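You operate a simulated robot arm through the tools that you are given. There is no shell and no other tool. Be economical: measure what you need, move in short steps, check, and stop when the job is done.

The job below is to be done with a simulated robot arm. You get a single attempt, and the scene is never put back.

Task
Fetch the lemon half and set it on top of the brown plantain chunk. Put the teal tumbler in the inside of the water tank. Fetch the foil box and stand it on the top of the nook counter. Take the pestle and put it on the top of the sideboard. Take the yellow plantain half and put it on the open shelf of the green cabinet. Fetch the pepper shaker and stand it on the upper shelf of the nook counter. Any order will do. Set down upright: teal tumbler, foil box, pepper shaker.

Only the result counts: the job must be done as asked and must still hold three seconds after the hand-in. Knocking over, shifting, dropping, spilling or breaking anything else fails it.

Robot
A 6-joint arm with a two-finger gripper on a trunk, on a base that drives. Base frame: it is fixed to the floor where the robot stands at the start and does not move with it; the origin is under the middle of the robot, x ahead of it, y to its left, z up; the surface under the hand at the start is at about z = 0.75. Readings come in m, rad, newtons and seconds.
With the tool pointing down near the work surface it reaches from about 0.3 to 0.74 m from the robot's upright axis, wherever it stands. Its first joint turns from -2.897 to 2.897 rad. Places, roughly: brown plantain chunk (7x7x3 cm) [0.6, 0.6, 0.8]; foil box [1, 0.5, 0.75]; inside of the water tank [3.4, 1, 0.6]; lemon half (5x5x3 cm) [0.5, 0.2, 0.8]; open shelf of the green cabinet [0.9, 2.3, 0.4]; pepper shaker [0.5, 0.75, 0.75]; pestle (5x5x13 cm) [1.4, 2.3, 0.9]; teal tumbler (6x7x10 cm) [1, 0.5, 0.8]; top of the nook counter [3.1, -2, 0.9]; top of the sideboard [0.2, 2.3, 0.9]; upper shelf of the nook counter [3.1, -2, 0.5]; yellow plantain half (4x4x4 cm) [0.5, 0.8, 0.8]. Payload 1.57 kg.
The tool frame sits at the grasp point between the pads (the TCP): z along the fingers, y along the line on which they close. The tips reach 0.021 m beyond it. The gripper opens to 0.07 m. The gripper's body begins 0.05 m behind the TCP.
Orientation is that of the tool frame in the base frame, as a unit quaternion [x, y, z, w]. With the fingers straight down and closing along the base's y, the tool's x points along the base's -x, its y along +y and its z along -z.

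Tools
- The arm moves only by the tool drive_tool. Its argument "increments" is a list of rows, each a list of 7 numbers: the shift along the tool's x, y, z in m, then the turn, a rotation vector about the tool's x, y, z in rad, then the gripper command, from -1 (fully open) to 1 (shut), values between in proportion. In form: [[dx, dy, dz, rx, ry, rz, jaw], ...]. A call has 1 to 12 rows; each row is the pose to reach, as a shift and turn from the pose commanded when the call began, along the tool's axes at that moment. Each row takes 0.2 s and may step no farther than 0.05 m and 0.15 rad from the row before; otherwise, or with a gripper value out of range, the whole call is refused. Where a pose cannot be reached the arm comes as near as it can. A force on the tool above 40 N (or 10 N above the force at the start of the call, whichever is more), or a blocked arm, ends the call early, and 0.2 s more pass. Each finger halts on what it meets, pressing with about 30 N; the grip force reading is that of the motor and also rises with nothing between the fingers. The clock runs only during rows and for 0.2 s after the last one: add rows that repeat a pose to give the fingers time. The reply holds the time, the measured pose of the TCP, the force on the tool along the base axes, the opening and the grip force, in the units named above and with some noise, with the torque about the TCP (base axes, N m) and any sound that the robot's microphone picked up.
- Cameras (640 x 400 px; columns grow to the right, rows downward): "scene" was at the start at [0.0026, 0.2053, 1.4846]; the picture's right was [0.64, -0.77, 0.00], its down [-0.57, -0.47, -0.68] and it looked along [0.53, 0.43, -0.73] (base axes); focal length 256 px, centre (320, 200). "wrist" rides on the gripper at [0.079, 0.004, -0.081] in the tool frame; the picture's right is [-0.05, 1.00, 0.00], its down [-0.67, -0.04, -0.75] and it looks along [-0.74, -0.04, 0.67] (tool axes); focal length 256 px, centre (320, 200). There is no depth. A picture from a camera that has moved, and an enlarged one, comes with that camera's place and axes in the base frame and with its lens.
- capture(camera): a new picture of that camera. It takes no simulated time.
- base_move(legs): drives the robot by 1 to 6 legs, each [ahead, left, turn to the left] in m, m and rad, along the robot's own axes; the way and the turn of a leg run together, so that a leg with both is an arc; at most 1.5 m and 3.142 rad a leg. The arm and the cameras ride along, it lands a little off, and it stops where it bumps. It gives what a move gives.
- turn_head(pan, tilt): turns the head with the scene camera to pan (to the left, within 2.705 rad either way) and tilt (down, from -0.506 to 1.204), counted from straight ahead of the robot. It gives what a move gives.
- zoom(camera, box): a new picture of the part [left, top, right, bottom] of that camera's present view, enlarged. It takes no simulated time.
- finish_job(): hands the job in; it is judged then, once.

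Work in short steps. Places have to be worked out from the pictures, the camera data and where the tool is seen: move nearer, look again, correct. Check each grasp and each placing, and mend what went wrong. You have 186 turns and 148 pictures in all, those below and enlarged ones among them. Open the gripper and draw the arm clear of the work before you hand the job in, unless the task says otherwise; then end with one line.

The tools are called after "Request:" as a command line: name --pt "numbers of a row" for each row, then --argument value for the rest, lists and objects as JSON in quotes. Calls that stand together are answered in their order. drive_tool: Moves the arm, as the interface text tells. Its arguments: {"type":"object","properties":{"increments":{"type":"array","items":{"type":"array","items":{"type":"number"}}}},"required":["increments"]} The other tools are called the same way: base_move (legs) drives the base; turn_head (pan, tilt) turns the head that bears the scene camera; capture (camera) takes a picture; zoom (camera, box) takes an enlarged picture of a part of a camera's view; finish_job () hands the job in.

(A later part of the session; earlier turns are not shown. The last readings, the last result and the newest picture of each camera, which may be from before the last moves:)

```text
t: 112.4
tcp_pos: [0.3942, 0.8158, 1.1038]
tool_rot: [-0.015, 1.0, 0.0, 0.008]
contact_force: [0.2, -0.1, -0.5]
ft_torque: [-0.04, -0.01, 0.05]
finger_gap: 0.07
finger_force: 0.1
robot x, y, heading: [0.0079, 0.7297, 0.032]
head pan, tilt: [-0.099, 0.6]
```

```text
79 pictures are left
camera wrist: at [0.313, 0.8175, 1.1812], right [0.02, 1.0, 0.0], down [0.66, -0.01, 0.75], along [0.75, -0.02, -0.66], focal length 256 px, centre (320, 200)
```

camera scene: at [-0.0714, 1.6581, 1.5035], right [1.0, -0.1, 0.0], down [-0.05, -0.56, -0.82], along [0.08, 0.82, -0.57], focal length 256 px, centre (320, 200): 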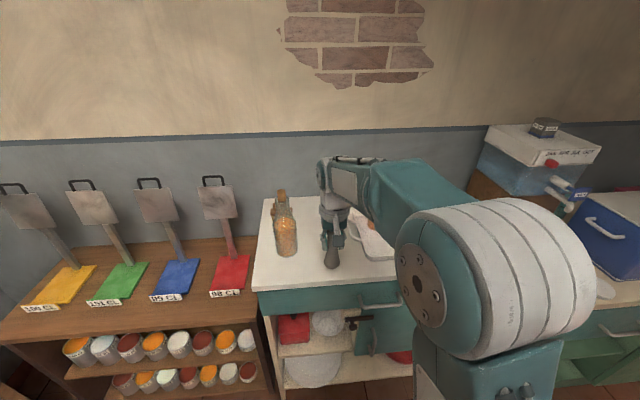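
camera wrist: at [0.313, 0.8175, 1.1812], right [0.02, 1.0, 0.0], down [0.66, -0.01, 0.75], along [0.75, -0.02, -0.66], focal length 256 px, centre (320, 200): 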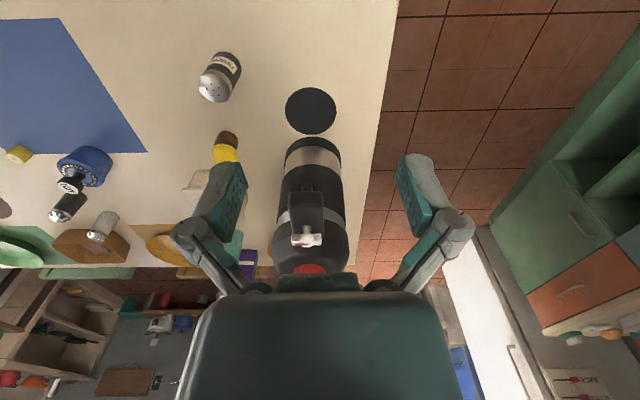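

Shaker ≈(0.467,0.671), top ≈0.845. Move in front of it with the tool pitched 45°.

Request:
drive_tool --pt "0.01 -0.03 0.02 0 -0.1 0 -1" --pt "0.02 -0.06 0.04 0 -0.2 0 -1" --pt "0.024 -0.09 0.06 0 -0.3 0 -1" --pt "0.024 -0.12 0.08 0 -0.4 0 -1" --pt "0.024 -0.145 0.1 0 -0.5 0 -1" --pt "0.024 -0.148 0.14 0 -0.6 0 -1" --pt "0.024 -0.148 0.18 0 -0.7 0 -1" --pt "0.024 -0.148 0.22 0 -0.785 0 -1" --pt "0.024 -0.148 0.26 0 -0.785 0 -1" --pt "0.024 -0.148 0.29 0 -0.785 0 -1"

Request:
capture --camera "wrist"

```text
t: 114.6
tcp_pos: [0.4219, 0.6479, 0.8437]
tool_rot: [-0.012, 0.922, 0.015, 0.387]
contact_force: [1.5, -0.2, 0.2]
ft_torque: [-0.03, -0.01, 0.03]
finger_gap: 0.0698
finger_force: 0.0
out of reach, approached as far as the arm can: row 7, 8, 9, 10
robot x, y, heading: [0.0049, 0.7278, 0.029]
head pan, tilt: [-0.099, 0.6]
```

```text
78 pictures are left
camera wrist: at [0.3077, 0.6461, 0.842], right [0.0, 1.0, 0.06], down [-0.06, -0.06, 1.0], along [1.0, -0.01, 0.06], focal length 256 px, centre (320, 200)
```

wrist: 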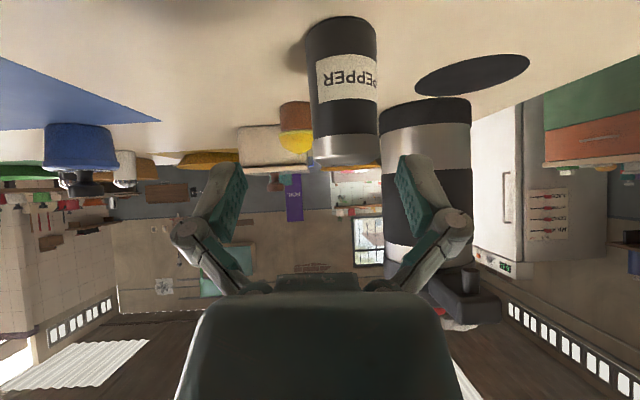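

Too close for that pose. Back the base 10 cm, fix the slight roll, lower to z≈0.80 in front of the shaker.

Request:
base_move --legs '[[-0.1, 0, 0]]'

Request:
drive_tool --pt "0.0 0.006 0.035 0.042 0 -0.042 -1" --pt "0.015 0.012 0.055 0.042 0 -0.042 -1" --pt "0.008 0.012 0.063 0.042 0 -0.042 -1"

Request:
capture --camera "wrist"

```text
t: 115.7
tcp_pos: [0.3241, 0.6414, 0.8444]
tool_rot: [-0.01, 0.922, 0.014, 0.387]
contact_force: [-0.2, 1.0, 0.0]
ft_torque: [-0.03, -0.04, 0.0]
finger_gap: 0.0699
finger_force: 0.1
robot x, y, heading: [-0.0941, 0.7303, 0.023]
head pan, tilt: [-0.099, 0.6]
```

```text
t: 116.5
tcp_pos: [0.3751, 0.633, 0.8303]
tool_rot: [-0.02, 0.924, 0.004, 0.382]
contact_force: [0.2, 0.2, -1.1]
ft_torque: [0.02, -0.03, 0.02]
finger_gap: 0.07
finger_force: 0.0
out of reach, approached as far as the arm can: row 1, 2, 3
robot x, y, heading: [-0.0959, 0.7283, 0.032]
head pan, tilt: [-0.099, 0.6]
```

```text
77 pictures are left
camera wrist: at [0.261, 0.6332, 0.8298], right [0.0, 1.0, 0.03], down [-0.05, -0.03, 1.0], along [1.0, 0.0, 0.05], focal length 256 px, centre (320, 200)
```

wrist: 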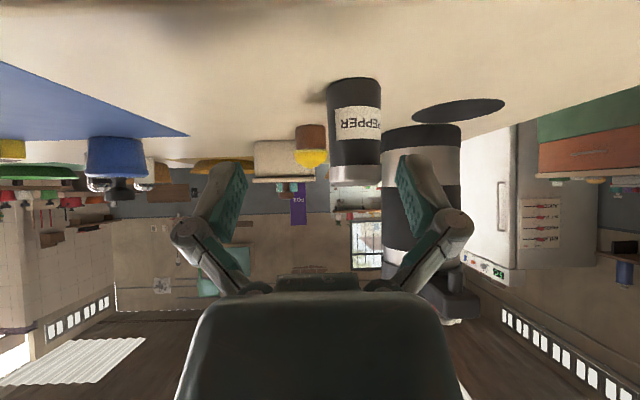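

Shaker at ≈(0.466,0.660). Shift left, lower, then advance around it.

Request:
drive_tool --pt "-0.014 0.027 0.0283 0 0 0 -1" --pt "-0.014 0.027 0.0566 0 0 0 -1"

Request:
capture --camera "wrist"

```text
t: 117.1
tcp_pos: [0.4155, 0.6411, 0.8304]
tool_rot: [-0.021, 0.923, -0.003, 0.384]
contact_force: [-0.1, 0.0, 0.8]
ft_torque: [0.0, 0.0, -0.02]
finger_gap: 0.07
finger_force: 0.1
out of reach, approached as far as the arm can: row 1, 2
robot x, y, heading: [-0.0951, 0.7285, 0.03]
head pan, tilt: [-0.099, 0.6]
```

```text
76 pictures are left
camera wrist: at [0.3019, 0.64, 0.8295], right [0.0, 1.0, 0.02], down [-0.06, -0.02, 1.0], along [1.0, 0.0, 0.06], focal length 256 px, centre (320, 200)
```

wrist: 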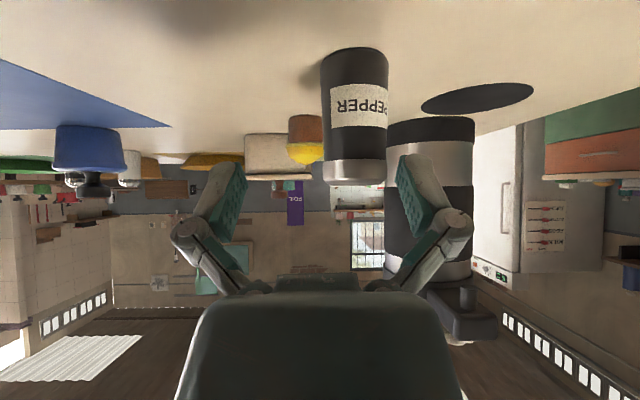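

The limit is the wrist at short range; back the base another 12 cm and strafe right 7 cm so the arm can work extended.

Request:
base_move --legs '[[-0.13, -0.07, -0.03]]'

Request:
drive_tool --pt "-0.03 0.015 0.03 0 0 0 -1" --pt "-0.05 0.04 0.05 0 0 0 -1" --pt "-0.05 0.065 0.075 0 0 0 -1" --pt "-0.05 0.085 0.09 0 0 0 -1"

Request:
capture --camera "wrist"

```text
t: 118.5
tcp_pos: [0.2846, 0.5543, 0.8304]
tool_rot: [-0.006, 0.924, -0.009, 0.383]
contact_force: [0.2, 0.3, 0.6]
ft_torque: [-0.02, -0.02, 0.0]
finger_gap: 0.0701
finger_force: 0.0
robot x, y, heading: [-0.2259, 0.6608, -0.003]
head pan, tilt: [-0.099, 0.6]
```

```text
t: 119.5
tcp_pos: [0.384, 0.5983, 0.8028]
tool_rot: [-0.018, 0.923, -0.003, 0.384]
contact_force: [0.2, 0.3, 0.0]
ft_torque: [0.0, 0.02, 0.02]
finger_gap: 0.07
finger_force: 0.1
out of reach, approached as far as the arm can: row 3, 4
robot x, y, heading: [-0.2198, 0.6601, -0.003]
head pan, tilt: [-0.099, 0.6]
```

```text
75 pictures are left
camera wrist: at [0.2691, 0.598, 0.8026], right [0.01, 1.0, 0.02], down [-0.06, -0.02, 1.0], along [1.0, -0.01, 0.06], focal length 256 px, centre (320, 200)
```

wrist: 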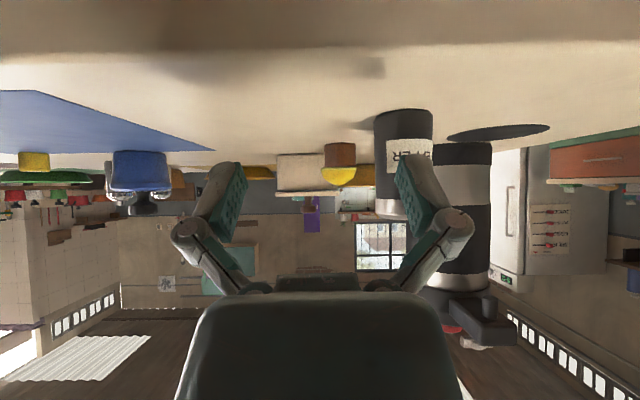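

Extended pose helps; back another 10 cm and continue (shaker at ≈(0.466,0.660)).

Request:
base_move --legs '[[-0.1, 0, 0]]'

Request:
drive_tool --pt "-0.025 0.02 0.03 0 0 0 -1" --pt "-0.05 0.04 0.055 0 0 0 -1" --pt "-0.065 0.064 0.067 0 0 0 -1"

Request:
capture --camera "wrist"

```text
t: 120.6
tcp_pos: [0.2841, 0.6011, 0.8042]
tool_rot: [-0.018, 0.923, -0.003, 0.384]
contact_force: [0.0, 1.0, 0.4]
ft_torque: [0.04, -0.04, 0.03]
finger_gap: 0.07
finger_force: 0.0
robot x, y, heading: [-0.3211, 0.6603, -0.009]
head pan, tilt: [-0.099, 0.6]
```

```text
t: 121.4
tcp_pos: [0.3728, 0.6356, 0.7976]
tool_rot: [-0.02, 0.924, 0.0, 0.382]
contact_force: [0.1, 0.1, -1.0]
ft_torque: [-0.01, 0.01, 0.0]
finger_gap: 0.07
finger_force: 0.0
out of reach, approached as far as the arm can: row 1, 2, 3
robot x, y, heading: [-0.3217, 0.6597, -0.009]
head pan, tilt: [-0.099, 0.6]
```

```text
74 pictures are left
camera wrist: at [0.2581, 0.6344, 0.7981], right [0.0, 1.0, 0.02], down [-0.05, -0.02, 1.0], along [1.0, 0.0, 0.05], focal length 256 px, centre (320, 200)
```

wrist: 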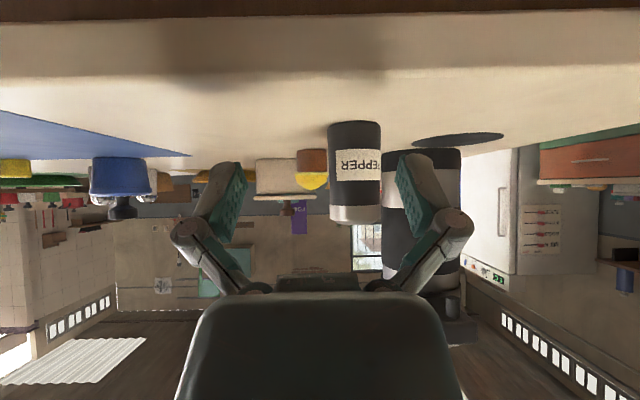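

Now y-shift 2.5 cm then advance.

Request:
drive_tool --pt "-0.014 0.02 0.014 0 0 0 -1" --pt "-0.025 0.026 0.025 0 0 0 -1"

Request:
capture --camera "wrist"

```text
t: 122.0
tcp_pos: [0.4032, 0.6448, 0.7961]
tool_rot: [-0.018, 0.924, -0.003, 0.383]
contact_force: [0.1, -0.6, 1.0]
ft_torque: [0.0, -0.01, 0.01]
finger_gap: 0.0698
finger_force: 0.1
out of reach, approached as far as the arm can: row 1, 2
robot x, y, heading: [-0.3215, 0.6573, -0.011]
head pan, tilt: [-0.099, 0.6]
```

```text
73 pictures are left
camera wrist: at [0.2887, 0.6443, 0.7969], right [0.0, 1.0, 0.02], down [-0.05, -0.02, 1.0], along [1.0, -0.01, 0.05], focal length 256 px, centre (320, 200)
```

wrist: 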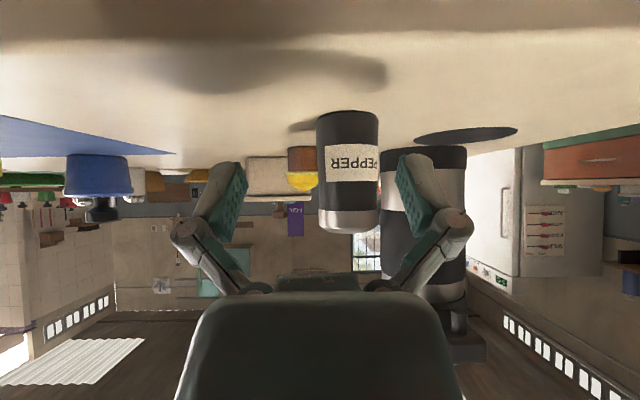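

The arm wants the target slightly to its right; strafe the base left 1.7 cm then advance.

Request:
base_move --legs '[[0, 0.02, 0]]'

Request:
capture --camera "wrist"

```text
t: 122.8
tcp_pos: [0.4022, 0.6539, 0.7984]
tool_rot: [-0.017, 0.924, 0.001, 0.383]
contact_force: [0.3, -1.3, 0.2]
ft_torque: [0.06, 0.0, 0.07]
finger_gap: 0.0701
finger_force: 0.0
robot x, y, heading: [-0.3203, 0.6756, -0.008]
head pan, tilt: [-0.099, 0.6]
```

```text
72 pictures are left
camera wrist: at [0.2881, 0.6543, 0.7966], right [0.01, 1.0, 0.03], down [-0.06, -0.02, 1.0], along [1.0, -0.01, 0.06], focal length 256 px, centre (320, 200)
```

wrist: 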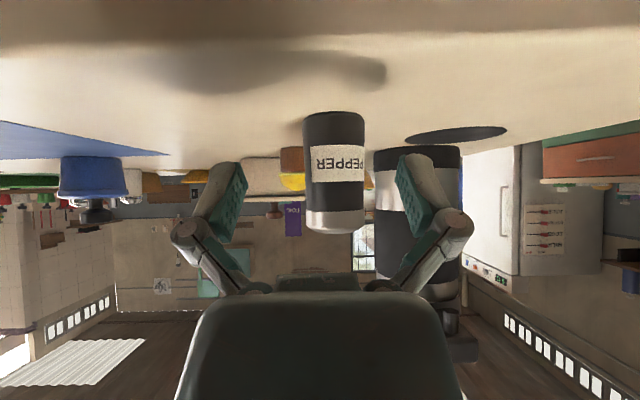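

Still ~1 cm right of centre; one more small strafe.

Request:
base_move --legs '[[0, 0.013, 0]]'

Request:
drive_tool --pt "-0.02 0 0.02 0 0 0 -1" --pt "-0.035 0 0.035 0 0 0 -1"

Request:
capture --camera "wrist"

```text
t: 123.6
tcp_pos: [0.4023, 0.6586, 0.7976]
tool_rot: [-0.014, 0.923, 0.0, 0.384]
contact_force: [-0.9, -1.6, 0.5]
ft_torque: [0.06, 0.0, 0.08]
finger_gap: 0.0701
finger_force: 0.0
robot x, y, heading: [-0.3212, 0.6845, -0.007]
head pan, tilt: [-0.099, 0.6]
```

```text
t: 124.2
tcp_pos: [0.439, 0.6645, 0.8006]
tool_rot: [-0.016, 0.924, 0.001, 0.383]
contact_force: [0.2, 0.4, 0.5]
ft_torque: [-0.01, 0.02, 0.02]
finger_gap: 0.07
finger_force: 0.1
out of reach, approached as far as the arm can: row 2
robot x, y, heading: [-0.3206, 0.685, -0.01]
head pan, tilt: [-0.099, 0.6]
```

```text
71 pictures are left
camera wrist: at [0.3244, 0.6654, 0.7995], right [0.01, 1.0, 0.03], down [-0.06, -0.03, 1.0], along [1.0, -0.01, 0.06], focal length 256 px, centre (320, 200)
```

wrist: 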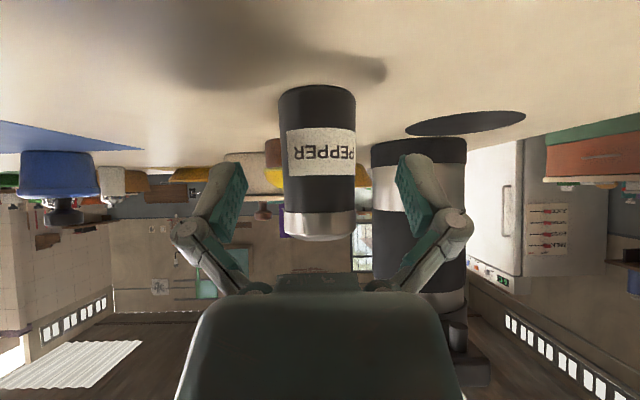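

Centred now. Drive the base forward 2.7 cm so the pads surround the shaker.

Request:
base_move --legs '[[0.027, 0, 0]]'

Request:
capture --camera "wrist"

```text
t: 125.0
tcp_pos: [0.4667, 0.6635, 0.8006]
tool_rot: [-0.015, 0.923, 0.001, 0.384]
contact_force: [-0.8, 0.2, -0.3]
ft_torque: [0.02, 0.0, -0.03]
finger_gap: 0.0701
finger_force: 0.2
robot x, y, heading: [-0.2932, 0.6894, -0.006]
head pan, tilt: [-0.099, 0.6]
```

```text
70 pictures are left
camera wrist: at [0.3516, 0.6637, 0.7993], right [0.01, 1.0, 0.03], down [-0.06, -0.03, 1.0], along [1.0, -0.01, 0.06], focal length 256 px, centre (320, 200)
```

wrist: 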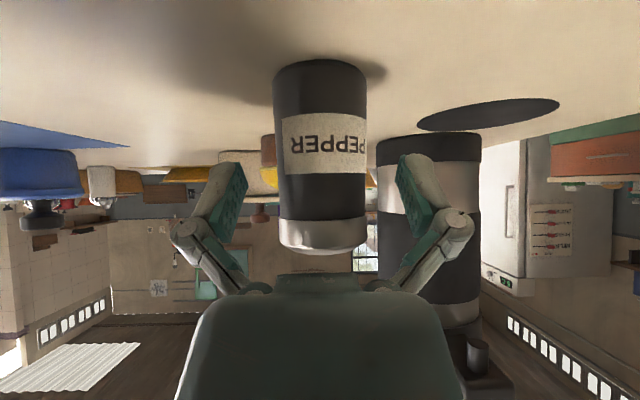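

Shaker is between the pads. Close and lift.

Request:
drive_tool --pt "0 0 0 0 0 0 0" --pt "0 0 0 0 0 0 1" --pt "0 0 0 0 0 0 1"

Request:
drive_tool --pt "-0.01 0 -0.01 0 0 0 1" --pt "-0.03 0 -0.03 0 0 0 1" --pt "-0.06 0 -0.06 0 0 0 1" --pt "-0.08 0 -0.09 0 0 0 1"

Request:
capture --camera "wrist"

```text
t: 125.8
tcp_pos: [0.4671, 0.6624, 0.8026]
tool_rot: [-0.015, 0.923, 0.001, 0.385]
contact_force: [-0.2, -3.3, 11.1]
ft_torque: [-0.07, -0.21, -0.08]
finger_gap: 0.0418
finger_force: 29.9
robot x, y, heading: [-0.2956, 0.6819, -0.008]
head pan, tilt: [-0.099, 0.6]
```

```text
t: 126.8
tcp_pos: [0.4598, 0.6644, 0.9179]
tool_rot: [-0.015, 0.924, 0.0, 0.383]
contact_force: [-0.4, 0.1, -1.0]
ft_torque: [0.04, -0.04, 0.01]
finger_gap: 0.0416
finger_force: 29.8
robot x, y, heading: [-0.2932, 0.6855, -0.013]
head pan, tilt: [-0.099, 0.6]
```

```text
69 pictures are left
camera wrist: at [0.3443, 0.6652, 0.9177], right [0.01, 1.0, 0.03], down [-0.06, -0.03, 1.0], along [1.0, -0.01, 0.06], focal length 256 px, centre (320, 200)
```

wrist: 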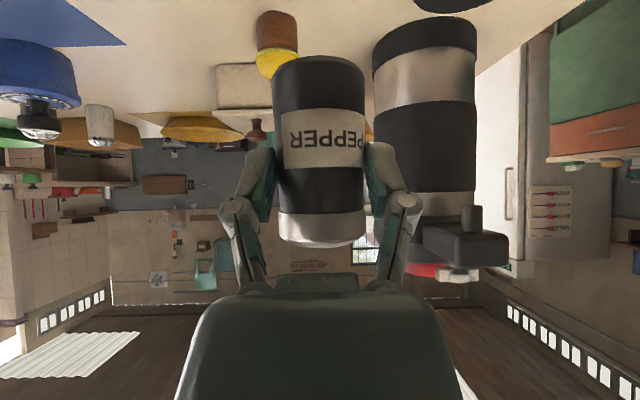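

Shaker held upright. Retract the arm in steps, then drive around the left end of the table toward the nook.

Request:
drive_tool --pt "0.02 0 -0.04 0 0 0 1" --pt "0.045 0 -0.08 0 0 0 1" --pt "0.07 0 -0.12 0 0 0 1" --pt "0.095 0 -0.16 0 0 0 1" --pt "0.12 0 -0.2 0 0 0 1" --pt "0.145 0 -0.24 0 0 0 1"

Request:
base_move --legs '[[0, 0.78, 0], [1.3, 0, 0], [1.25, 0, 0]]'

Request:
turn_head --pan -0.8 --tilt 0.5

Request:
capture --camera "scene"

Request:
capture --camera "wrist"

```text
t: 128.2
tcp_pos: [0.1848, 0.6545, 0.9893]
tool_rot: [-0.016, 0.923, 0.001, 0.384]
contact_force: [-0.1, -0.1, -1.0]
ft_torque: [0.0, 0.03, 0.02]
finger_gap: 0.0415
finger_force: 30.3
robot x, y, heading: [-0.2931, 0.6836, -0.011]
head pan, tilt: [-0.099, 0.6]
```

```text
t: 144.7
tcp_pos: [2.8022, 1.4702, 0.9886]
tool_rot: [-0.028, 0.923, 0.006, 0.384]
contact_force: [-0.1, -0.1, -1.1]
ft_torque: [0.01, 0.0, 0.02]
finger_gap: 0.0415
finger_force: 30.4
robot x, y, heading: [2.321, 1.4917, 0.012]
head pan, tilt: [-0.099, 0.6]
```

```text
t: 145.8
tcp_pos: [2.8029, 1.4711, 0.9881]
tool_rot: [-0.028, 0.923, 0.007, 0.383]
contact_force: [0.1, -0.5, -1.3]
ft_torque: [0.04, 0.03, 0.0]
finger_gap: 0.0419
finger_force: 30.1
robot x, y, heading: [2.318, 1.4907, 0.018]
head pan, tilt: [-0.799, 0.499]
```

```text
68 pictures are left
camera scene: at [2.3254, 1.5762, 1.5127], right [-0.7, -0.71, 0.0], down [-0.34, 0.34, -0.88], along [0.62, -0.62, -0.48], focal length 256 px, centre (320, 200)
```

scene: 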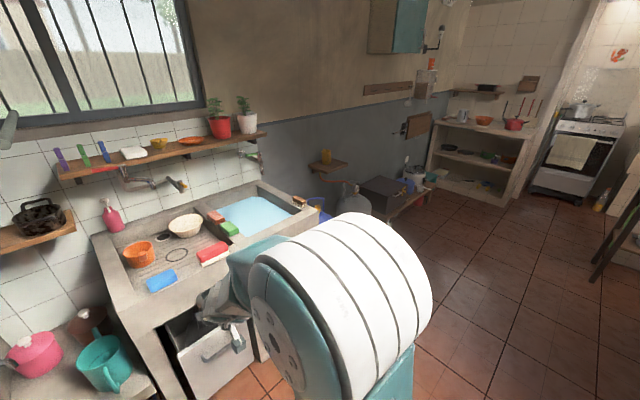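

```text
67 pictures are left
camera wrist: at [2.688, 1.4684, 0.9878], right [-0.02, 1.0, 0.03], down [-0.06, -0.03, 1.0], along [1.0, 0.02, 0.06], focal length 256 px, centre (320, 200)
```

wrist: 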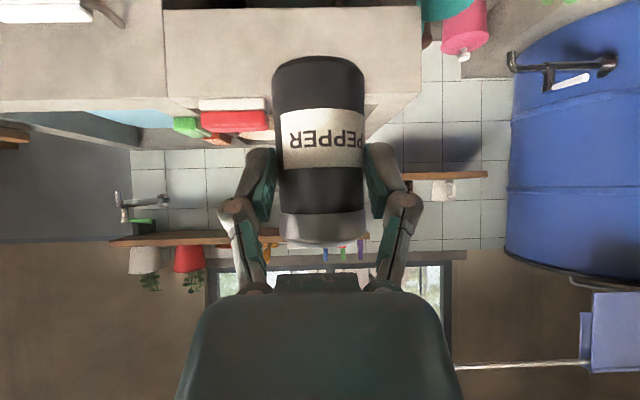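

At (2.32,1.49) with the tank basin and the nook in view. Zoom on the nook to see its shelves.

Request:
zoom --camera "scene" --box '[400, 70, 640, 230]'

Request:
base_move --legs '[[-0.05, -1.4, 0], [0, -0.2, 0], [0, 0, -1.57]]'

Request:
turn_head --pan 0.15 --tilt 0.5

Request:
capture --camera "scene"

```text
2.50 times, centred on (520, 150) of scene
camera zoom: at [2.3254, 1.5762, 1.5127], right [-0.7, -0.71, 0.0], down [-0.34, 0.34, -0.88], along [0.62, -0.62, -0.48], focal length 639 px, centre (-180, 325)
```

zoom: 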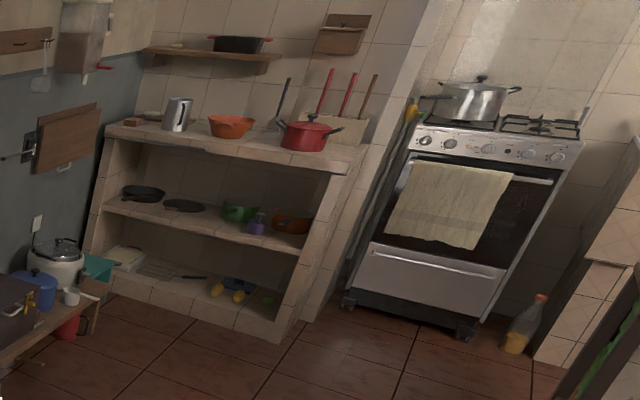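

```text
t: 157.8
tcp_pos: [2.3103, -0.5965, 0.9887]
tool_rot: [0.626, 0.679, -0.264, 0.278]
contact_force: [-0.3, -0.8, -0.1]
ft_torque: [-0.02, -0.01, 0.03]
finger_gap: 0.0415
finger_force: 29.5
robot x, y, heading: [2.3216, -0.1193, -1.535]
head pan, tilt: [-0.799, 0.499]
```

```text
t: 159.1
tcp_pos: [2.312, -0.5969, 0.9888]
tool_rot: [0.626, 0.679, -0.264, 0.278]
contact_force: [-0.4, -0.4, -0.8]
ft_torque: [0.02, 0.02, 0.0]
finger_gap: 0.0417
finger_force: 29.5
robot x, y, heading: [2.318, -0.1187, -1.53]
head pan, tilt: [0.15, 0.499]
```

```text
65 pictures are left
camera scene: at [2.4875, -0.1431, 1.5126], right [-0.98, -0.19, 0.0], down [-0.09, 0.47, -0.88], along [0.16, -0.86, -0.48], focal length 256 px, centre (320, 200)
```

scene: 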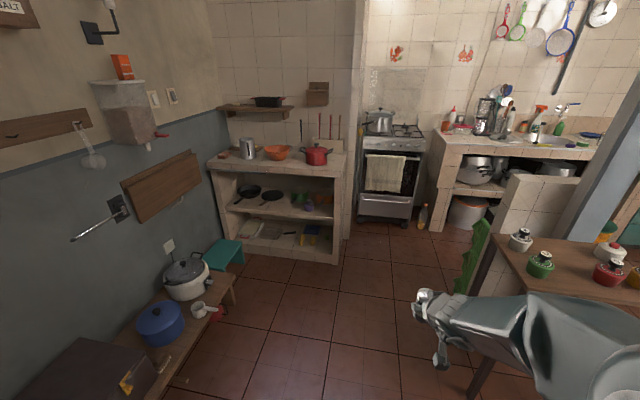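

Nook front is at y≈−1.78, x 2.66–3.85. Zoom for free space on the upper shelf and top.

Request:
zoom --camera "scene" --box '[200, 120, 360, 270]'

```text
2.67 times, centred on (280, 195) of scene
camera zoom: at [2.4875, -0.1431, 1.5126], right [-0.98, -0.19, 0.0], down [-0.09, 0.47, -0.88], along [0.16, -0.86, -0.48], focal length 681 px, centre (427, 213)
```

zoom: 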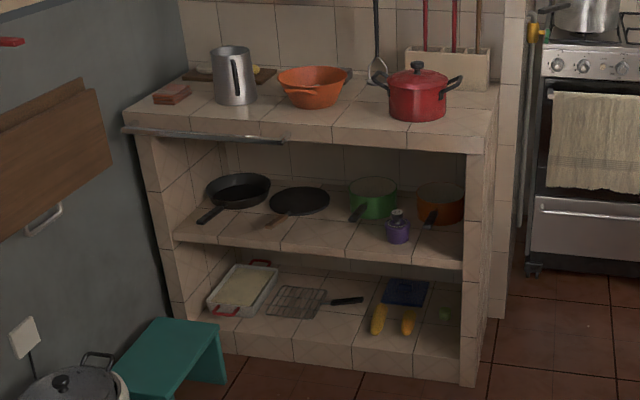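

Free slot on the upper shelf's front around x≈3.07 (between pan handle and purple grinder). The bench limits how far right-ahead I can stand, so I'll aim diagonally: reposition and turn.

Request:
base_move --legs '[[0, 0.345, 0], [0.63, 0, 0], [0, 0, 0.293]]'

Request:
drive_tool --pt "-0.03 0 0.035 0 0 0 1" --pt "-0.06 0 0.07 0 0 0 1" --pt "-0.085 0 0.105 0 0 0 1" --pt "-0.1 0 0.145 0 0 0 1" --pt "-0.1 0 0.19 0 0 0 1" --pt "-0.09 0 0.23 0 0 0 1" --pt "-0.07 0 0.27 0 0 0 1" --pt "-0.04 0 0.3 0 0 0 1"

Request:
capture --camera "wrist"

Request:
capture --camera "scene"

```text
t: 165.4
tcp_pos: [2.8127, -1.1923, 0.9881]
tool_rot: [0.523, 0.762, -0.221, 0.313]
contact_force: [-0.7, 0.5, -1.1]
ft_torque: [-0.01, -0.01, 0.01]
finger_gap: 0.0415
finger_force: 29.9
robot x, y, heading: [2.6868, -0.7241, -1.247]
head pan, tilt: [0.15, 0.499]
```

```text
t: 167.2
tcp_pos: [2.8992, -1.416, 0.8086]
tool_rot: [0.52, 0.763, -0.223, 0.313]
contact_force: [0.2, 0.3, -0.1]
ft_torque: [0.03, 0.0, 0.02]
finger_gap: 0.0416
finger_force: 30.0
robot x, y, heading: [2.688, -0.7296, -1.249]
head pan, tilt: [0.15, 0.499]
```

```text
63 pictures are left
camera wrist: at [2.8602, -1.3093, 0.8078], right [0.94, 0.33, 0.02], down [-0.04, 0.05, 1.0], along [0.32, -0.94, 0.06], focal length 256 px, centre (320, 200)
```

wrist: 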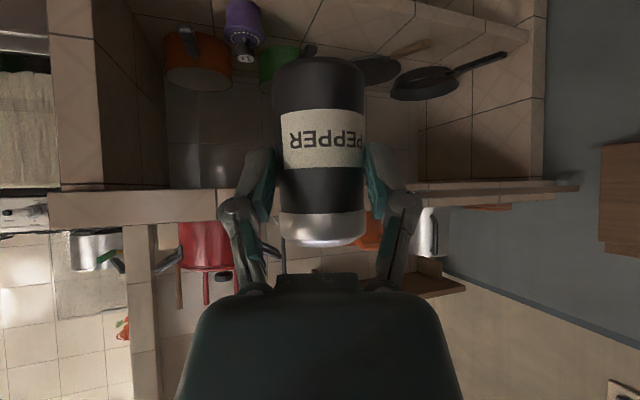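

```text
62 pictures are left
camera scene: at [2.8538, -0.7094, 1.5126], right [-0.89, -0.46, 0.0], down [-0.22, 0.43, -0.88], along [0.4, -0.78, -0.48], focal length 256 px, centre (320, 200)
```

scene: 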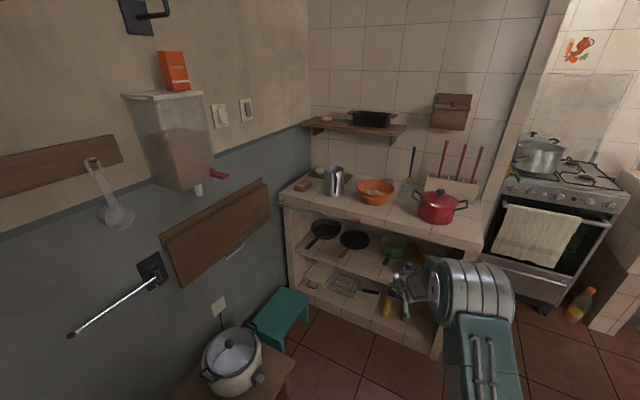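

Opening spans ~0.5–0.82. Lower the shaker to TCP z≈0.60 in front of the nook and look at the shelf.

Request:
drive_tool --pt "0.03 0 0.03 0 0 0 1" --pt "0.06 0 0.06 0 0 0 1" --pt "0.09 0 0.09 0 0 0 1" --pt "0.12 0 0.12 0 0 0 1" --pt "0.147 0 0.147 0 0 0 1"

Request:
capture --camera "wrist"

```text
t: 168.4
tcp_pos: [2.8778, -1.4216, 0.5959]
tool_rot: [0.521, 0.762, -0.217, 0.316]
contact_force: [-0.4, 0.3, -1.7]
ft_torque: [0.02, -0.03, -0.02]
finger_gap: 0.0418
finger_force: 29.9
out of reach, approached as far as the arm can: row 4, 5
robot x, y, heading: [2.6851, -0.7303, -1.248]
head pan, tilt: [0.15, 0.499]
```

```text
61 pictures are left
camera wrist: at [2.8405, -1.3156, 0.5958], right [0.94, 0.33, 0.04], down [-0.05, 0.04, 1.0], along [0.33, -0.94, 0.06], focal length 256 px, centre (320, 200)
```

wrist: 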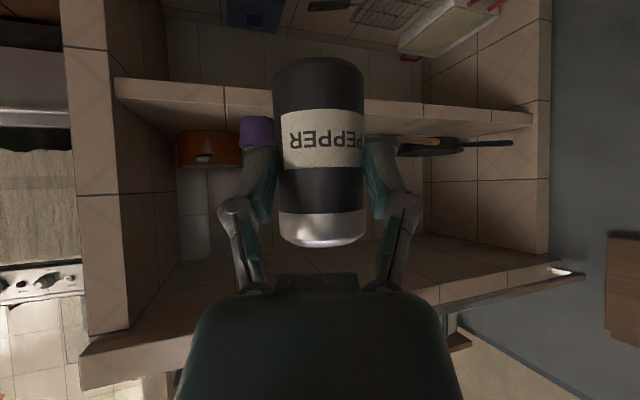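

Shelf top ≈0.46, front edge y≈−1.77. Drive forward 0.38 m (shaker bottom ≈0.54 clears the shelf) and check.

Request:
base_move --legs '[[0.38, 0, 0]]'

Request:
capture --camera "wrist"

```text
t: 170.8
tcp_pos: [3.01, -1.785, 0.5965]
tool_rot: [0.517, 0.765, -0.216, 0.317]
contact_force: [0.2, 0.3, -0.6]
ft_torque: [0.01, -0.02, 0.0]
finger_gap: 0.0414
finger_force: 29.7
robot x, y, heading: [2.8076, -1.0935, -1.237]
head pan, tilt: [0.15, 0.499]
```

```text
60 pictures are left
camera wrist: at [2.9701, -1.6798, 0.5956], right [0.94, 0.33, 0.04], down [-0.05, 0.04, 1.0], along [0.33, -0.94, 0.05], focal length 256 px, centre (320, 200)
```

wrist: 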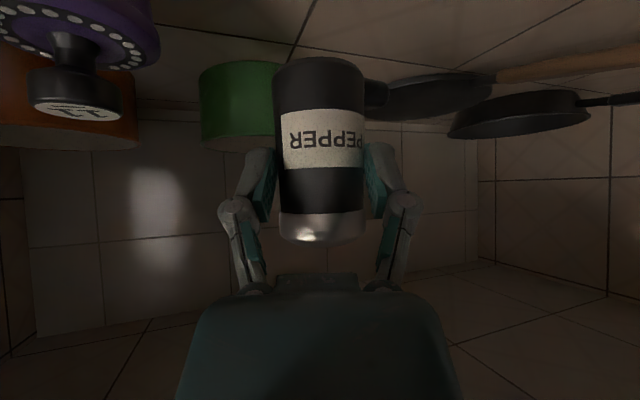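

There's a dark handle end just right of the shaker; zoom to understand it before moving further.

Request:
zoom --camera "wrist" --box '[190, 20, 450, 180]'

Request:
turn_head --pan 0.1 --tilt 0.75

Request:
zoom --camera "scene" --box '[220, 80, 480, 300]'

```text
2.46 times, centred on (320, 100) of wrist
camera zoom: at [2.9701, -1.6798, 0.5956], right [0.94, 0.33, 0.04], down [-0.05, 0.04, 1.0], along [0.33, -0.94, 0.05], focal length 630 px, centre (320, 446)
```

zoom: 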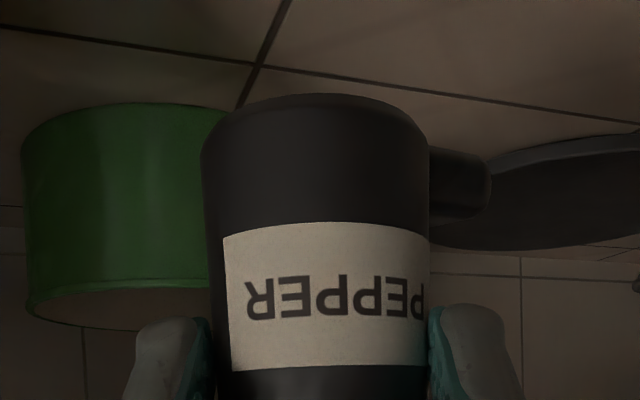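

```text
t: 171.6
tcp_pos: [3.0091, -1.7861, 0.5966]
tool_rot: [0.519, 0.765, -0.216, 0.315]
contact_force: [0.2, 0.2, -1.4]
ft_torque: [0.04, 0.01, -0.02]
finger_gap: 0.0417
finger_force: 30.3
robot x, y, heading: [2.8118, -1.0932, -1.238]
head pan, tilt: [0.099, 0.75]
```

```text
1.82 times, centred on (350, 190) of scene
camera zoom: at [2.9706, -1.0689, 1.4907], right [-0.91, -0.42, 0.0], down [-0.29, 0.62, -0.73], along [0.31, -0.66, -0.68], focal length 465 px, centre (266, 218)
```

zoom: 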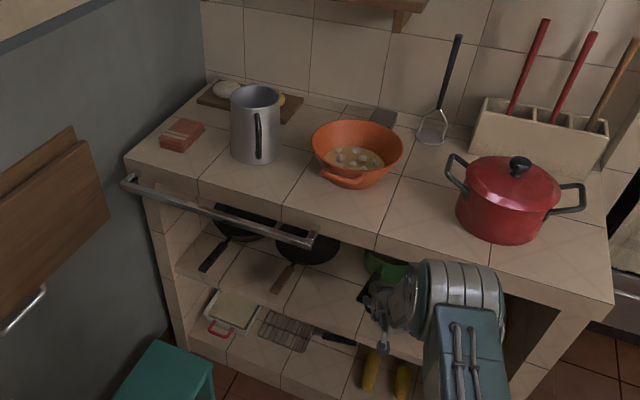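

The green pot's handle is in the way here. Free slot is x≈3.08–3.26, so target (3.165,−1.83): back off 8 cm, turn left ~0.15 rad, then re-approach.

Request:
base_move --legs '[[-0.08, 0, 0], [0, 0, 0.149]]'

Request:
capture --camera "wrist"

```text
t: 173.3
tcp_pos: [3.0808, -1.6722, 0.5964]
tool_rot: [0.461, 0.801, -0.191, 0.331]
contact_force: [-0.2, -0.6, -0.9]
ft_torque: [-0.01, 0.0, 0.03]
finger_gap: 0.0414
finger_force: 30.3
robot x, y, heading: [2.7841, -1.0221, -1.093]
head pan, tilt: [0.099, 0.75]
```

```text
57 pictures are left
camera wrist: at [3.0267, -1.5736, 0.5962], right [0.88, 0.47, 0.04], down [-0.06, 0.03, 1.0], along [0.47, -0.88, 0.05], focal length 256 px, centre (320, 200)
```

wrist: 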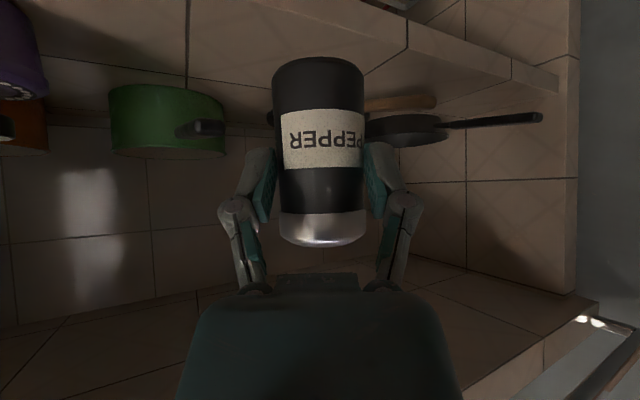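

Both handles are visible and the path straight ahead is clear. Drive forward 0.17 m.

Request:
base_move --legs '[[0.17, 0, 0]]'

Request:
capture --camera "wrist"

```text
t: 174.7
tcp_pos: [3.1636, -1.8259, 0.597]
tool_rot: [0.459, 0.802, -0.192, 0.332]
contact_force: [-0.4, -0.1, -1.7]
ft_torque: [0.02, 0.01, 0.0]
finger_gap: 0.0415
finger_force: 29.6
robot x, y, heading: [2.8642, -1.1749, -1.088]
head pan, tilt: [0.099, 0.75]
```

```text
56 pictures are left
camera wrist: at [3.1089, -1.726, 0.597], right [0.88, 0.47, 0.04], down [-0.06, 0.03, 1.0], along [0.47, -0.88, 0.06], focal length 256 px, centre (320, 200)
```

wrist: 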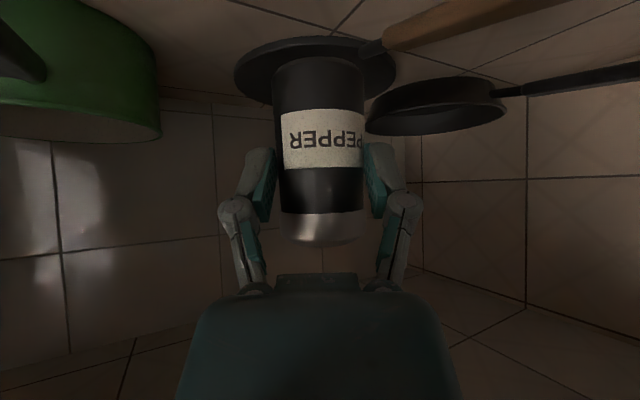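

Clear. Lower 6 cm, then feel for contact in small steps.

Request:
drive_tool --pt "0.014 0 0.014 0 0 0 1" --pt "0.028 0 0.028 0 0 0 1" --pt "0.042 0 0.042 0 0 0 1"

Request:
capture --camera "wrist"

```text
t: 175.5
tcp_pos: [3.1637, -1.8241, 0.5413]
tool_rot: [0.459, 0.801, -0.192, 0.333]
contact_force: [-0.2, -0.6, -0.9]
ft_torque: [0.02, 0.01, 0.0]
finger_gap: 0.0416
finger_force: 30.1
robot x, y, heading: [2.8654, -1.1745, -1.085]
head pan, tilt: [0.099, 0.75]
```

```text
55 pictures are left
camera wrist: at [3.1088, -1.7255, 0.5401], right [0.88, 0.47, 0.04], down [-0.06, 0.03, 1.0], along [0.47, -0.88, 0.06], focal length 256 px, centre (320, 200)
```

wrist: 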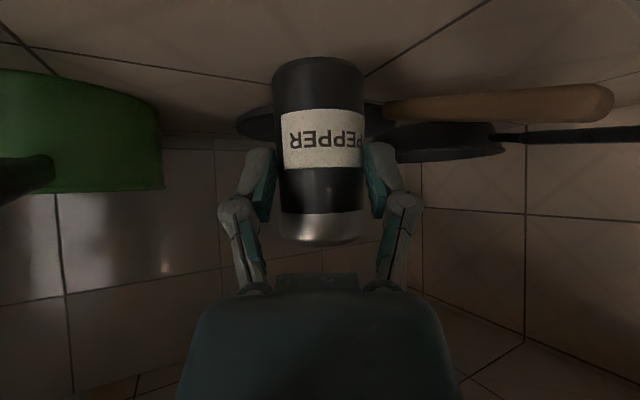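

Shelf ≈0.468, shaker bottom ≈0.489. Lower further in small steps.

Request:
drive_tool --pt "0.005 0 0.005 0 0 0 1" --pt "0.009 0 0.009 0 0 0 1"

Request:
drive_tool --pt "0.002 0 0.002 0 0 0 1" --pt "0.004 0 0.004 0 0 0 1"

```text
t: 176.1
tcp_pos: [3.1631, -1.8255, 0.5271]
tool_rot: [0.459, 0.801, -0.192, 0.332]
contact_force: [0.4, -0.3, -1.1]
ft_torque: [-0.01, 0.03, -0.02]
finger_gap: 0.0417
finger_force: 30.3
robot x, y, heading: [2.8662, -1.1733, -1.089]
head pan, tilt: [0.099, 0.75]
```

```text
t: 176.7
tcp_pos: [3.1627, -1.8257, 0.5216]
tool_rot: [0.458, 0.802, -0.191, 0.332]
contact_force: [0.1, -0.1, -0.6]
ft_torque: [0.01, 0.0, 0.02]
finger_gap: 0.0412
finger_force: 29.8
robot x, y, heading: [2.8618, -1.1768, -1.084]
head pan, tilt: [0.099, 0.75]
```

No contact yet; continue.

Request:
drive_tool --pt "0.002 0 0.002 0 0 0 1" --pt "0.004 0 0.004 0 0 0 1"

Request:
capture --camera "wrist"

```text
t: 177.3
tcp_pos: [3.1626, -1.8241, 0.5138]
tool_rot: [0.459, 0.801, -0.193, 0.333]
contact_force: [-0.5, -0.1, -1.3]
ft_torque: [0.02, 0.03, 0.0]
finger_gap: 0.0416
finger_force: 30.1
robot x, y, heading: [2.8615, -1.1749, -1.086]
head pan, tilt: [0.099, 0.75]
```

```text
54 pictures are left
camera wrist: at [3.1082, -1.7252, 0.5136], right [0.88, 0.47, 0.04], down [-0.06, 0.03, 1.0], along [0.47, -0.88, 0.06], focal length 256 px, centre (320, 200)
```

wrist: 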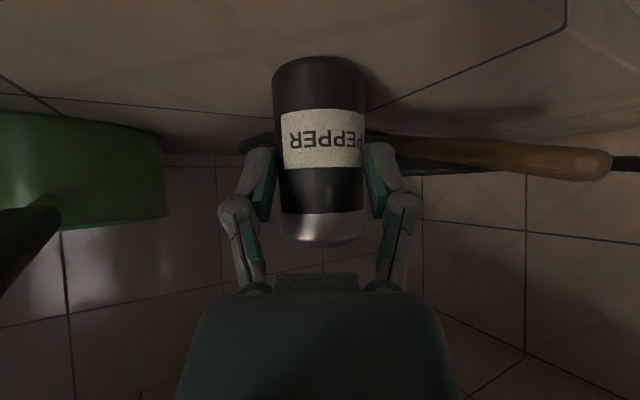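

Within a couple of mm. Continue.

Request:
drive_tool --pt "0.0015 0 0.0015 0 0 0 1" --pt "0.003 0 0.003 0 0 0 1"

Request:
drive_tool --pt "0.0015 0 0.0015 0 0 0 1" --pt "0.0025 0 0.0025 0 0 0 1"

```text
t: 177.9
tcp_pos: [3.1639, -1.8246, 0.512]
tool_rot: [0.459, 0.801, -0.192, 0.332]
contact_force: [-1.4, 1.9, 8.0]
ft_torque: [-0.13, -0.12, -0.03]
finger_gap: 0.0417
finger_force: 30.2
robot x, y, heading: [2.8649, -1.1733, -1.084]
head pan, tilt: [0.099, 0.75]
```

```text
t: 178.5
tcp_pos: [3.165, -1.8278, 0.5085]
tool_rot: [0.459, 0.8, -0.194, 0.334]
contact_force: [-3.3, 0.8, 23.7]
ft_torque: [-0.31, -0.13, -0.09]
finger_gap: 0.0418
finger_force: 30.0
robot x, y, heading: [2.8614, -1.1752, -1.088]
head pan, tilt: [0.099, 0.75]
```

Firm contact. Ease 1.5 mm, open, then back straight out with the base.

Request:
drive_tool --pt "-0.0015 0 -0.0015 0 0 0 1" --pt "-0.0015 0 -0.0015 0 0 0 0.3" --pt "-0.0015 0 -0.0015 0 0 0 -0.3" --pt "-0.0015 0 -0.0015 0 0 0 -1" --pt "-0.0015 0 -0.0015 0 0 0 -1"

Request:
capture --camera "wrist"

```text
t: 179.7
tcp_pos: [3.1637, -1.8247, 0.5097]
tool_rot: [0.459, 0.802, -0.192, 0.332]
contact_force: [-0.7, 0.1, -0.9]
ft_torque: [-0.02, 0.01, 0.02]
finger_gap: 0.07
finger_force: 0.0
robot x, y, heading: [2.8634, -1.1759, -1.084]
head pan, tilt: [0.099, 0.75]
```

```text
53 pictures are left
camera wrist: at [3.1093, -1.7256, 0.5084], right [0.88, 0.47, 0.04], down [-0.06, 0.03, 1.0], along [0.47, -0.88, 0.06], focal length 256 px, centre (320, 200)
```

wrist: 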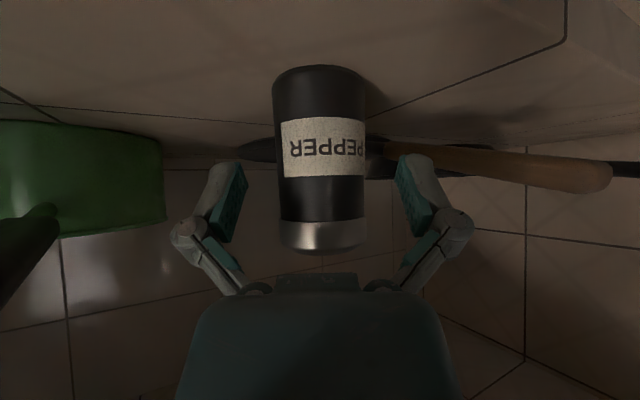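

Shaker stands upright and free. Back the base straight out.

Request:
base_move --legs '[[-0.4, 0, 0]]'

Request:
capture --camera "wrist"

```text
t: 182.2
tcp_pos: [2.979, -1.4686, 0.5091]
tool_rot: [0.457, 0.802, -0.191, 0.333]
contact_force: [-0.6, -1.0, 0.1]
ft_torque: [0.02, 0.02, 0.03]
finger_gap: 0.07
finger_force: 0.0
robot x, y, heading: [2.6754, -0.8181, -1.085]
head pan, tilt: [0.099, 0.75]
```

```text
52 pictures are left
camera wrist: at [2.9237, -1.3693, 0.5086], right [0.88, 0.48, 0.04], down [-0.06, 0.03, 1.0], along [0.47, -0.88, 0.06], focal length 256 px, centre (320, 200)
```

wrist: 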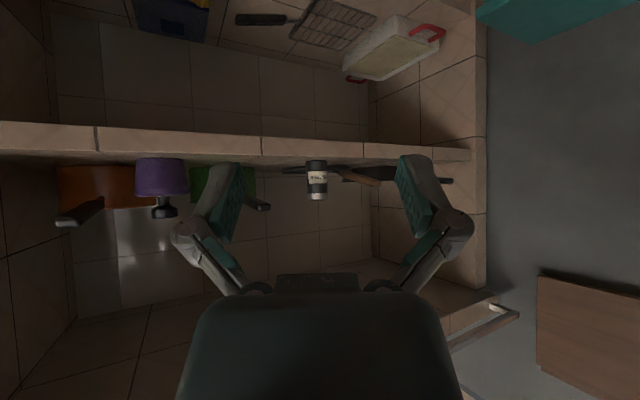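

Pepper shaker is placed. Raise the arm and bring it to vertical before driving back to the table.

Request:
drive_tool --pt "-0.034 0 -0.034 0 0 0 -1" --pt "-0.068 0 -0.068 0 0 0 -1" --pt "-0.102 0 -0.102 0 0 0 -1" --pt "-0.136 0 -0.136 0 0 0 -1" --pt "-0.17 0 -0.17 0 0 0 -1" --pt "-0.204 0 -0.204 0 0 0 -1" --pt "-0.238 0 -0.238 0 0.13 0 -1" --pt "-0.272 0 -0.272 0 0.26 0 -1" --pt "-0.306 0 -0.306 0 0.39 0 -1" --pt "-0.33 0 -0.34 0 0.52 0 -1" --pt "-0.35 0 -0.38 0 0.65 0 -1" --pt "-0.35 0 -0.42 0 0.785 0 -1"

Request:
base_move --legs '[[0, 0, -0.486], [-1.1, 0, 0], [-1.05, 0, 0], [0, -1.45, 0]]'

Request:
turn_head --pan 0.2 --tilt 0.85

Request:
capture --camera "scene"

```text
t: 184.8
tcp_pos: [2.9546, -1.4248, 1.0573]
tool_rot: [0.497, 0.868, -0.003, -0.001]
contact_force: [0.0, -1.3, 0.5]
ft_torque: [0.04, -0.01, 0.01]
finger_gap: 0.07
finger_force: 0.1
out of reach, approached as far as the arm can: row 7
robot x, y, heading: [2.6743, -0.8192, -1.091]
head pan, tilt: [0.099, 0.75]
```

```text
t: 203.6
tcp_pos: [1.1019, 0.6291, 1.0582]
tool_rot: [0.691, 0.723, -0.002, 0.001]
contact_force: [0.0, 0.0, -0.3]
ft_torque: [0.04, -0.03, -0.03]
finger_gap: 0.0699
finger_force: 0.1
robot x, y, heading: [1.1393, 1.2945, -1.571]
head pan, tilt: [0.099, 0.75]
```

```text
t: 204.2
tcp_pos: [1.1013, 0.6297, 1.0602]
tool_rot: [0.691, 0.723, -0.002, 0.0]
contact_force: [-0.8, 0.7, -0.1]
ft_torque: [0.04, 0.02, 0.03]
finger_gap: 0.07
finger_force: 0.0
robot x, y, heading: [1.1385, 1.2935, -1.575]
head pan, tilt: [0.201, 0.85]
```

```text
51 pictures are left
camera scene: at [1.3069, 1.274, 1.4827], right [-0.98, -0.2, 0.0], down [-0.15, 0.74, -0.66], along [0.13, -0.65, -0.75], focal length 256 px, centre (320, 200)
```

scene: 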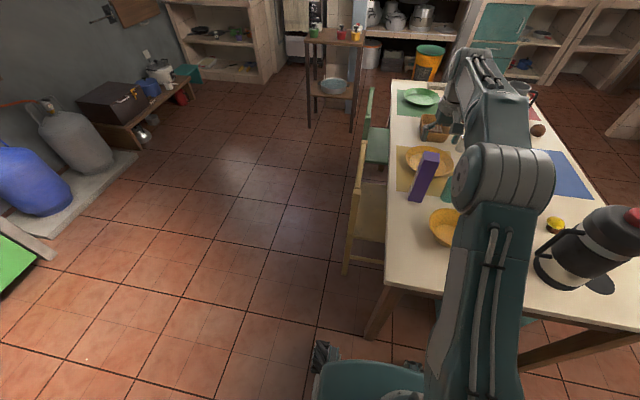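

Robot stands at the table's left end facing it; the foil box is near the hand. Check with the wrist camera.

Request:
capture --camera "wrist"

Request:
zoom --camera "scene" --box '[360, 110, 520, 250]'

```text
50 pictures are left
camera wrist: at [1.1008, 0.7086, 1.1378], right [1.0, -0.01, 0.0], down [0.0, -0.66, 0.75], along [-0.01, -0.75, -0.66], focal length 256 px, centre (320, 200)
```

wrist: 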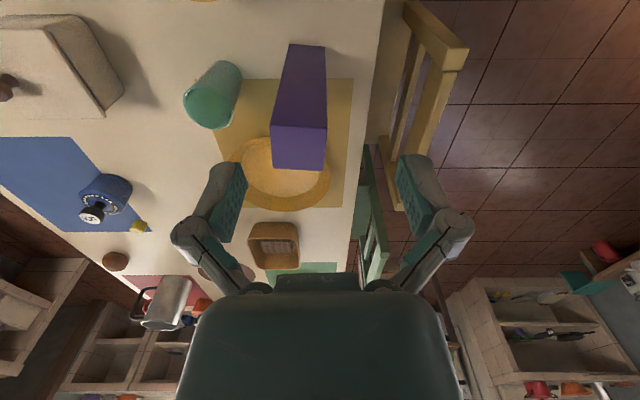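

```text
2.86 times, centred on (440, 180) of scene
camera zoom: at [1.3069, 1.274, 1.4827], right [-0.98, -0.2, 0.0], down [-0.15, 0.74, -0.66], along [0.13, -0.65, -0.75], focal length 730 px, centre (-23, 257)
```

zoom: 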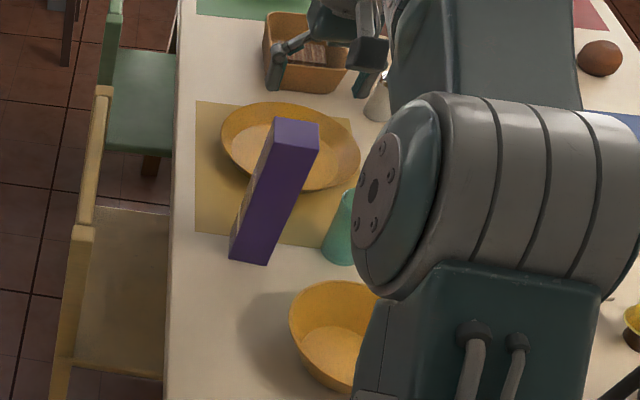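

Foil box ≈4.7×5 cm, centre (1.080,0.563), top ≈0.947. Move over it and check before descending.

Request:
drive_tool --pt "-0.04 -0.012 0 0 0 0 -1" --pt "-0.067 -0.021 0 0 0 0 -1" --pt "-0.067 -0.021 0.04 0 0 0 -1" --pt "-0.067 -0.021 0.06 0 0 0 -1"

Request:
capture --camera "wrist"

```text
t: 205.2
tcp_pos: [1.0853, 0.5761, 0.9953]
tool_rot: [0.691, 0.723, -0.001, 0.001]
contact_force: [0.6, 0.4, 1.0]
ft_torque: [-0.01, 0.04, 0.01]
finger_gap: 0.07
finger_force: 0.1
out of reach, approached as far as the arm can: row 2, 3, 4
robot x, y, heading: [1.1356, 1.2953, -1.573]
head pan, tilt: [0.201, 0.85]
```

```text
48 pictures are left
camera wrist: at [1.0845, 0.655, 1.0748], right [1.0, -0.01, 0.0], down [0.0, -0.66, 0.75], along [-0.01, -0.75, -0.66], focal length 256 px, centre (320, 200)
```

wrist: 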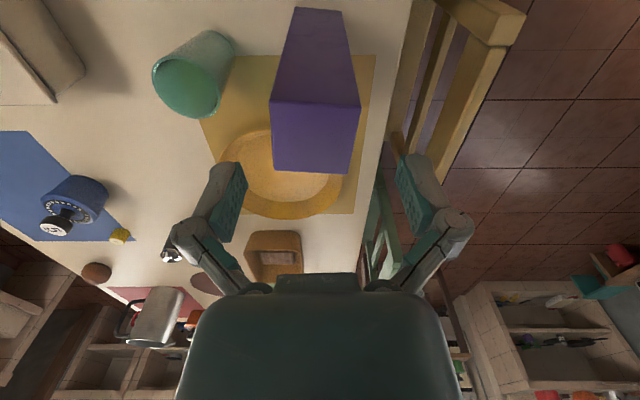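

Nudge the base forward 2 cm for reach, then descend over the box centre (1.081,0.5635).

Request:
base_move --legs '[[0.025, 0, 0]]'

Request:
drive_tool --pt "0.006 -0.003 0.0 0 0 0 -1" --pt "0.0115 -0.004 0.01 0 0 0 -1"

Request:
capture --camera "wrist"

```text
t: 206.0
tcp_pos: [1.0848, 0.5506, 0.9957]
tool_rot: [0.69, 0.724, -0.001, 0.001]
contact_force: [1.3, -0.2, -1.0]
ft_torque: [-0.01, -0.01, 0.01]
finger_gap: 0.07
finger_force: 0.0
robot x, y, heading: [1.1362, 1.2715, -1.57]
head pan, tilt: [0.201, 0.85]
```

```text
t: 206.6
tcp_pos: [1.0802, 0.5626, 0.9872]
tool_rot: [0.691, 0.723, -0.002, 0.001]
contact_force: [0.3, -0.6, -0.5]
ft_torque: [0.0, 0.01, 0.0]
finger_gap: 0.0702
finger_force: 0.2
robot x, y, heading: [1.134, 1.2732, -1.571]
head pan, tilt: [0.201, 0.85]
```

```text
47 pictures are left
camera wrist: at [1.0793, 0.6413, 1.0663], right [1.0, -0.01, 0.0], down [0.0, -0.66, 0.75], along [-0.01, -0.75, -0.66], focal length 256 px, centre (320, 200)
```

wrist: 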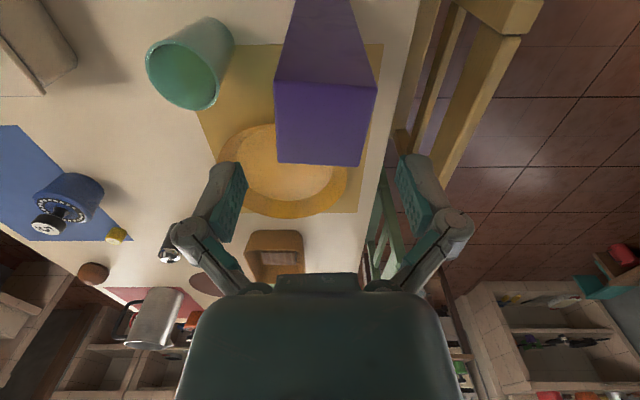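

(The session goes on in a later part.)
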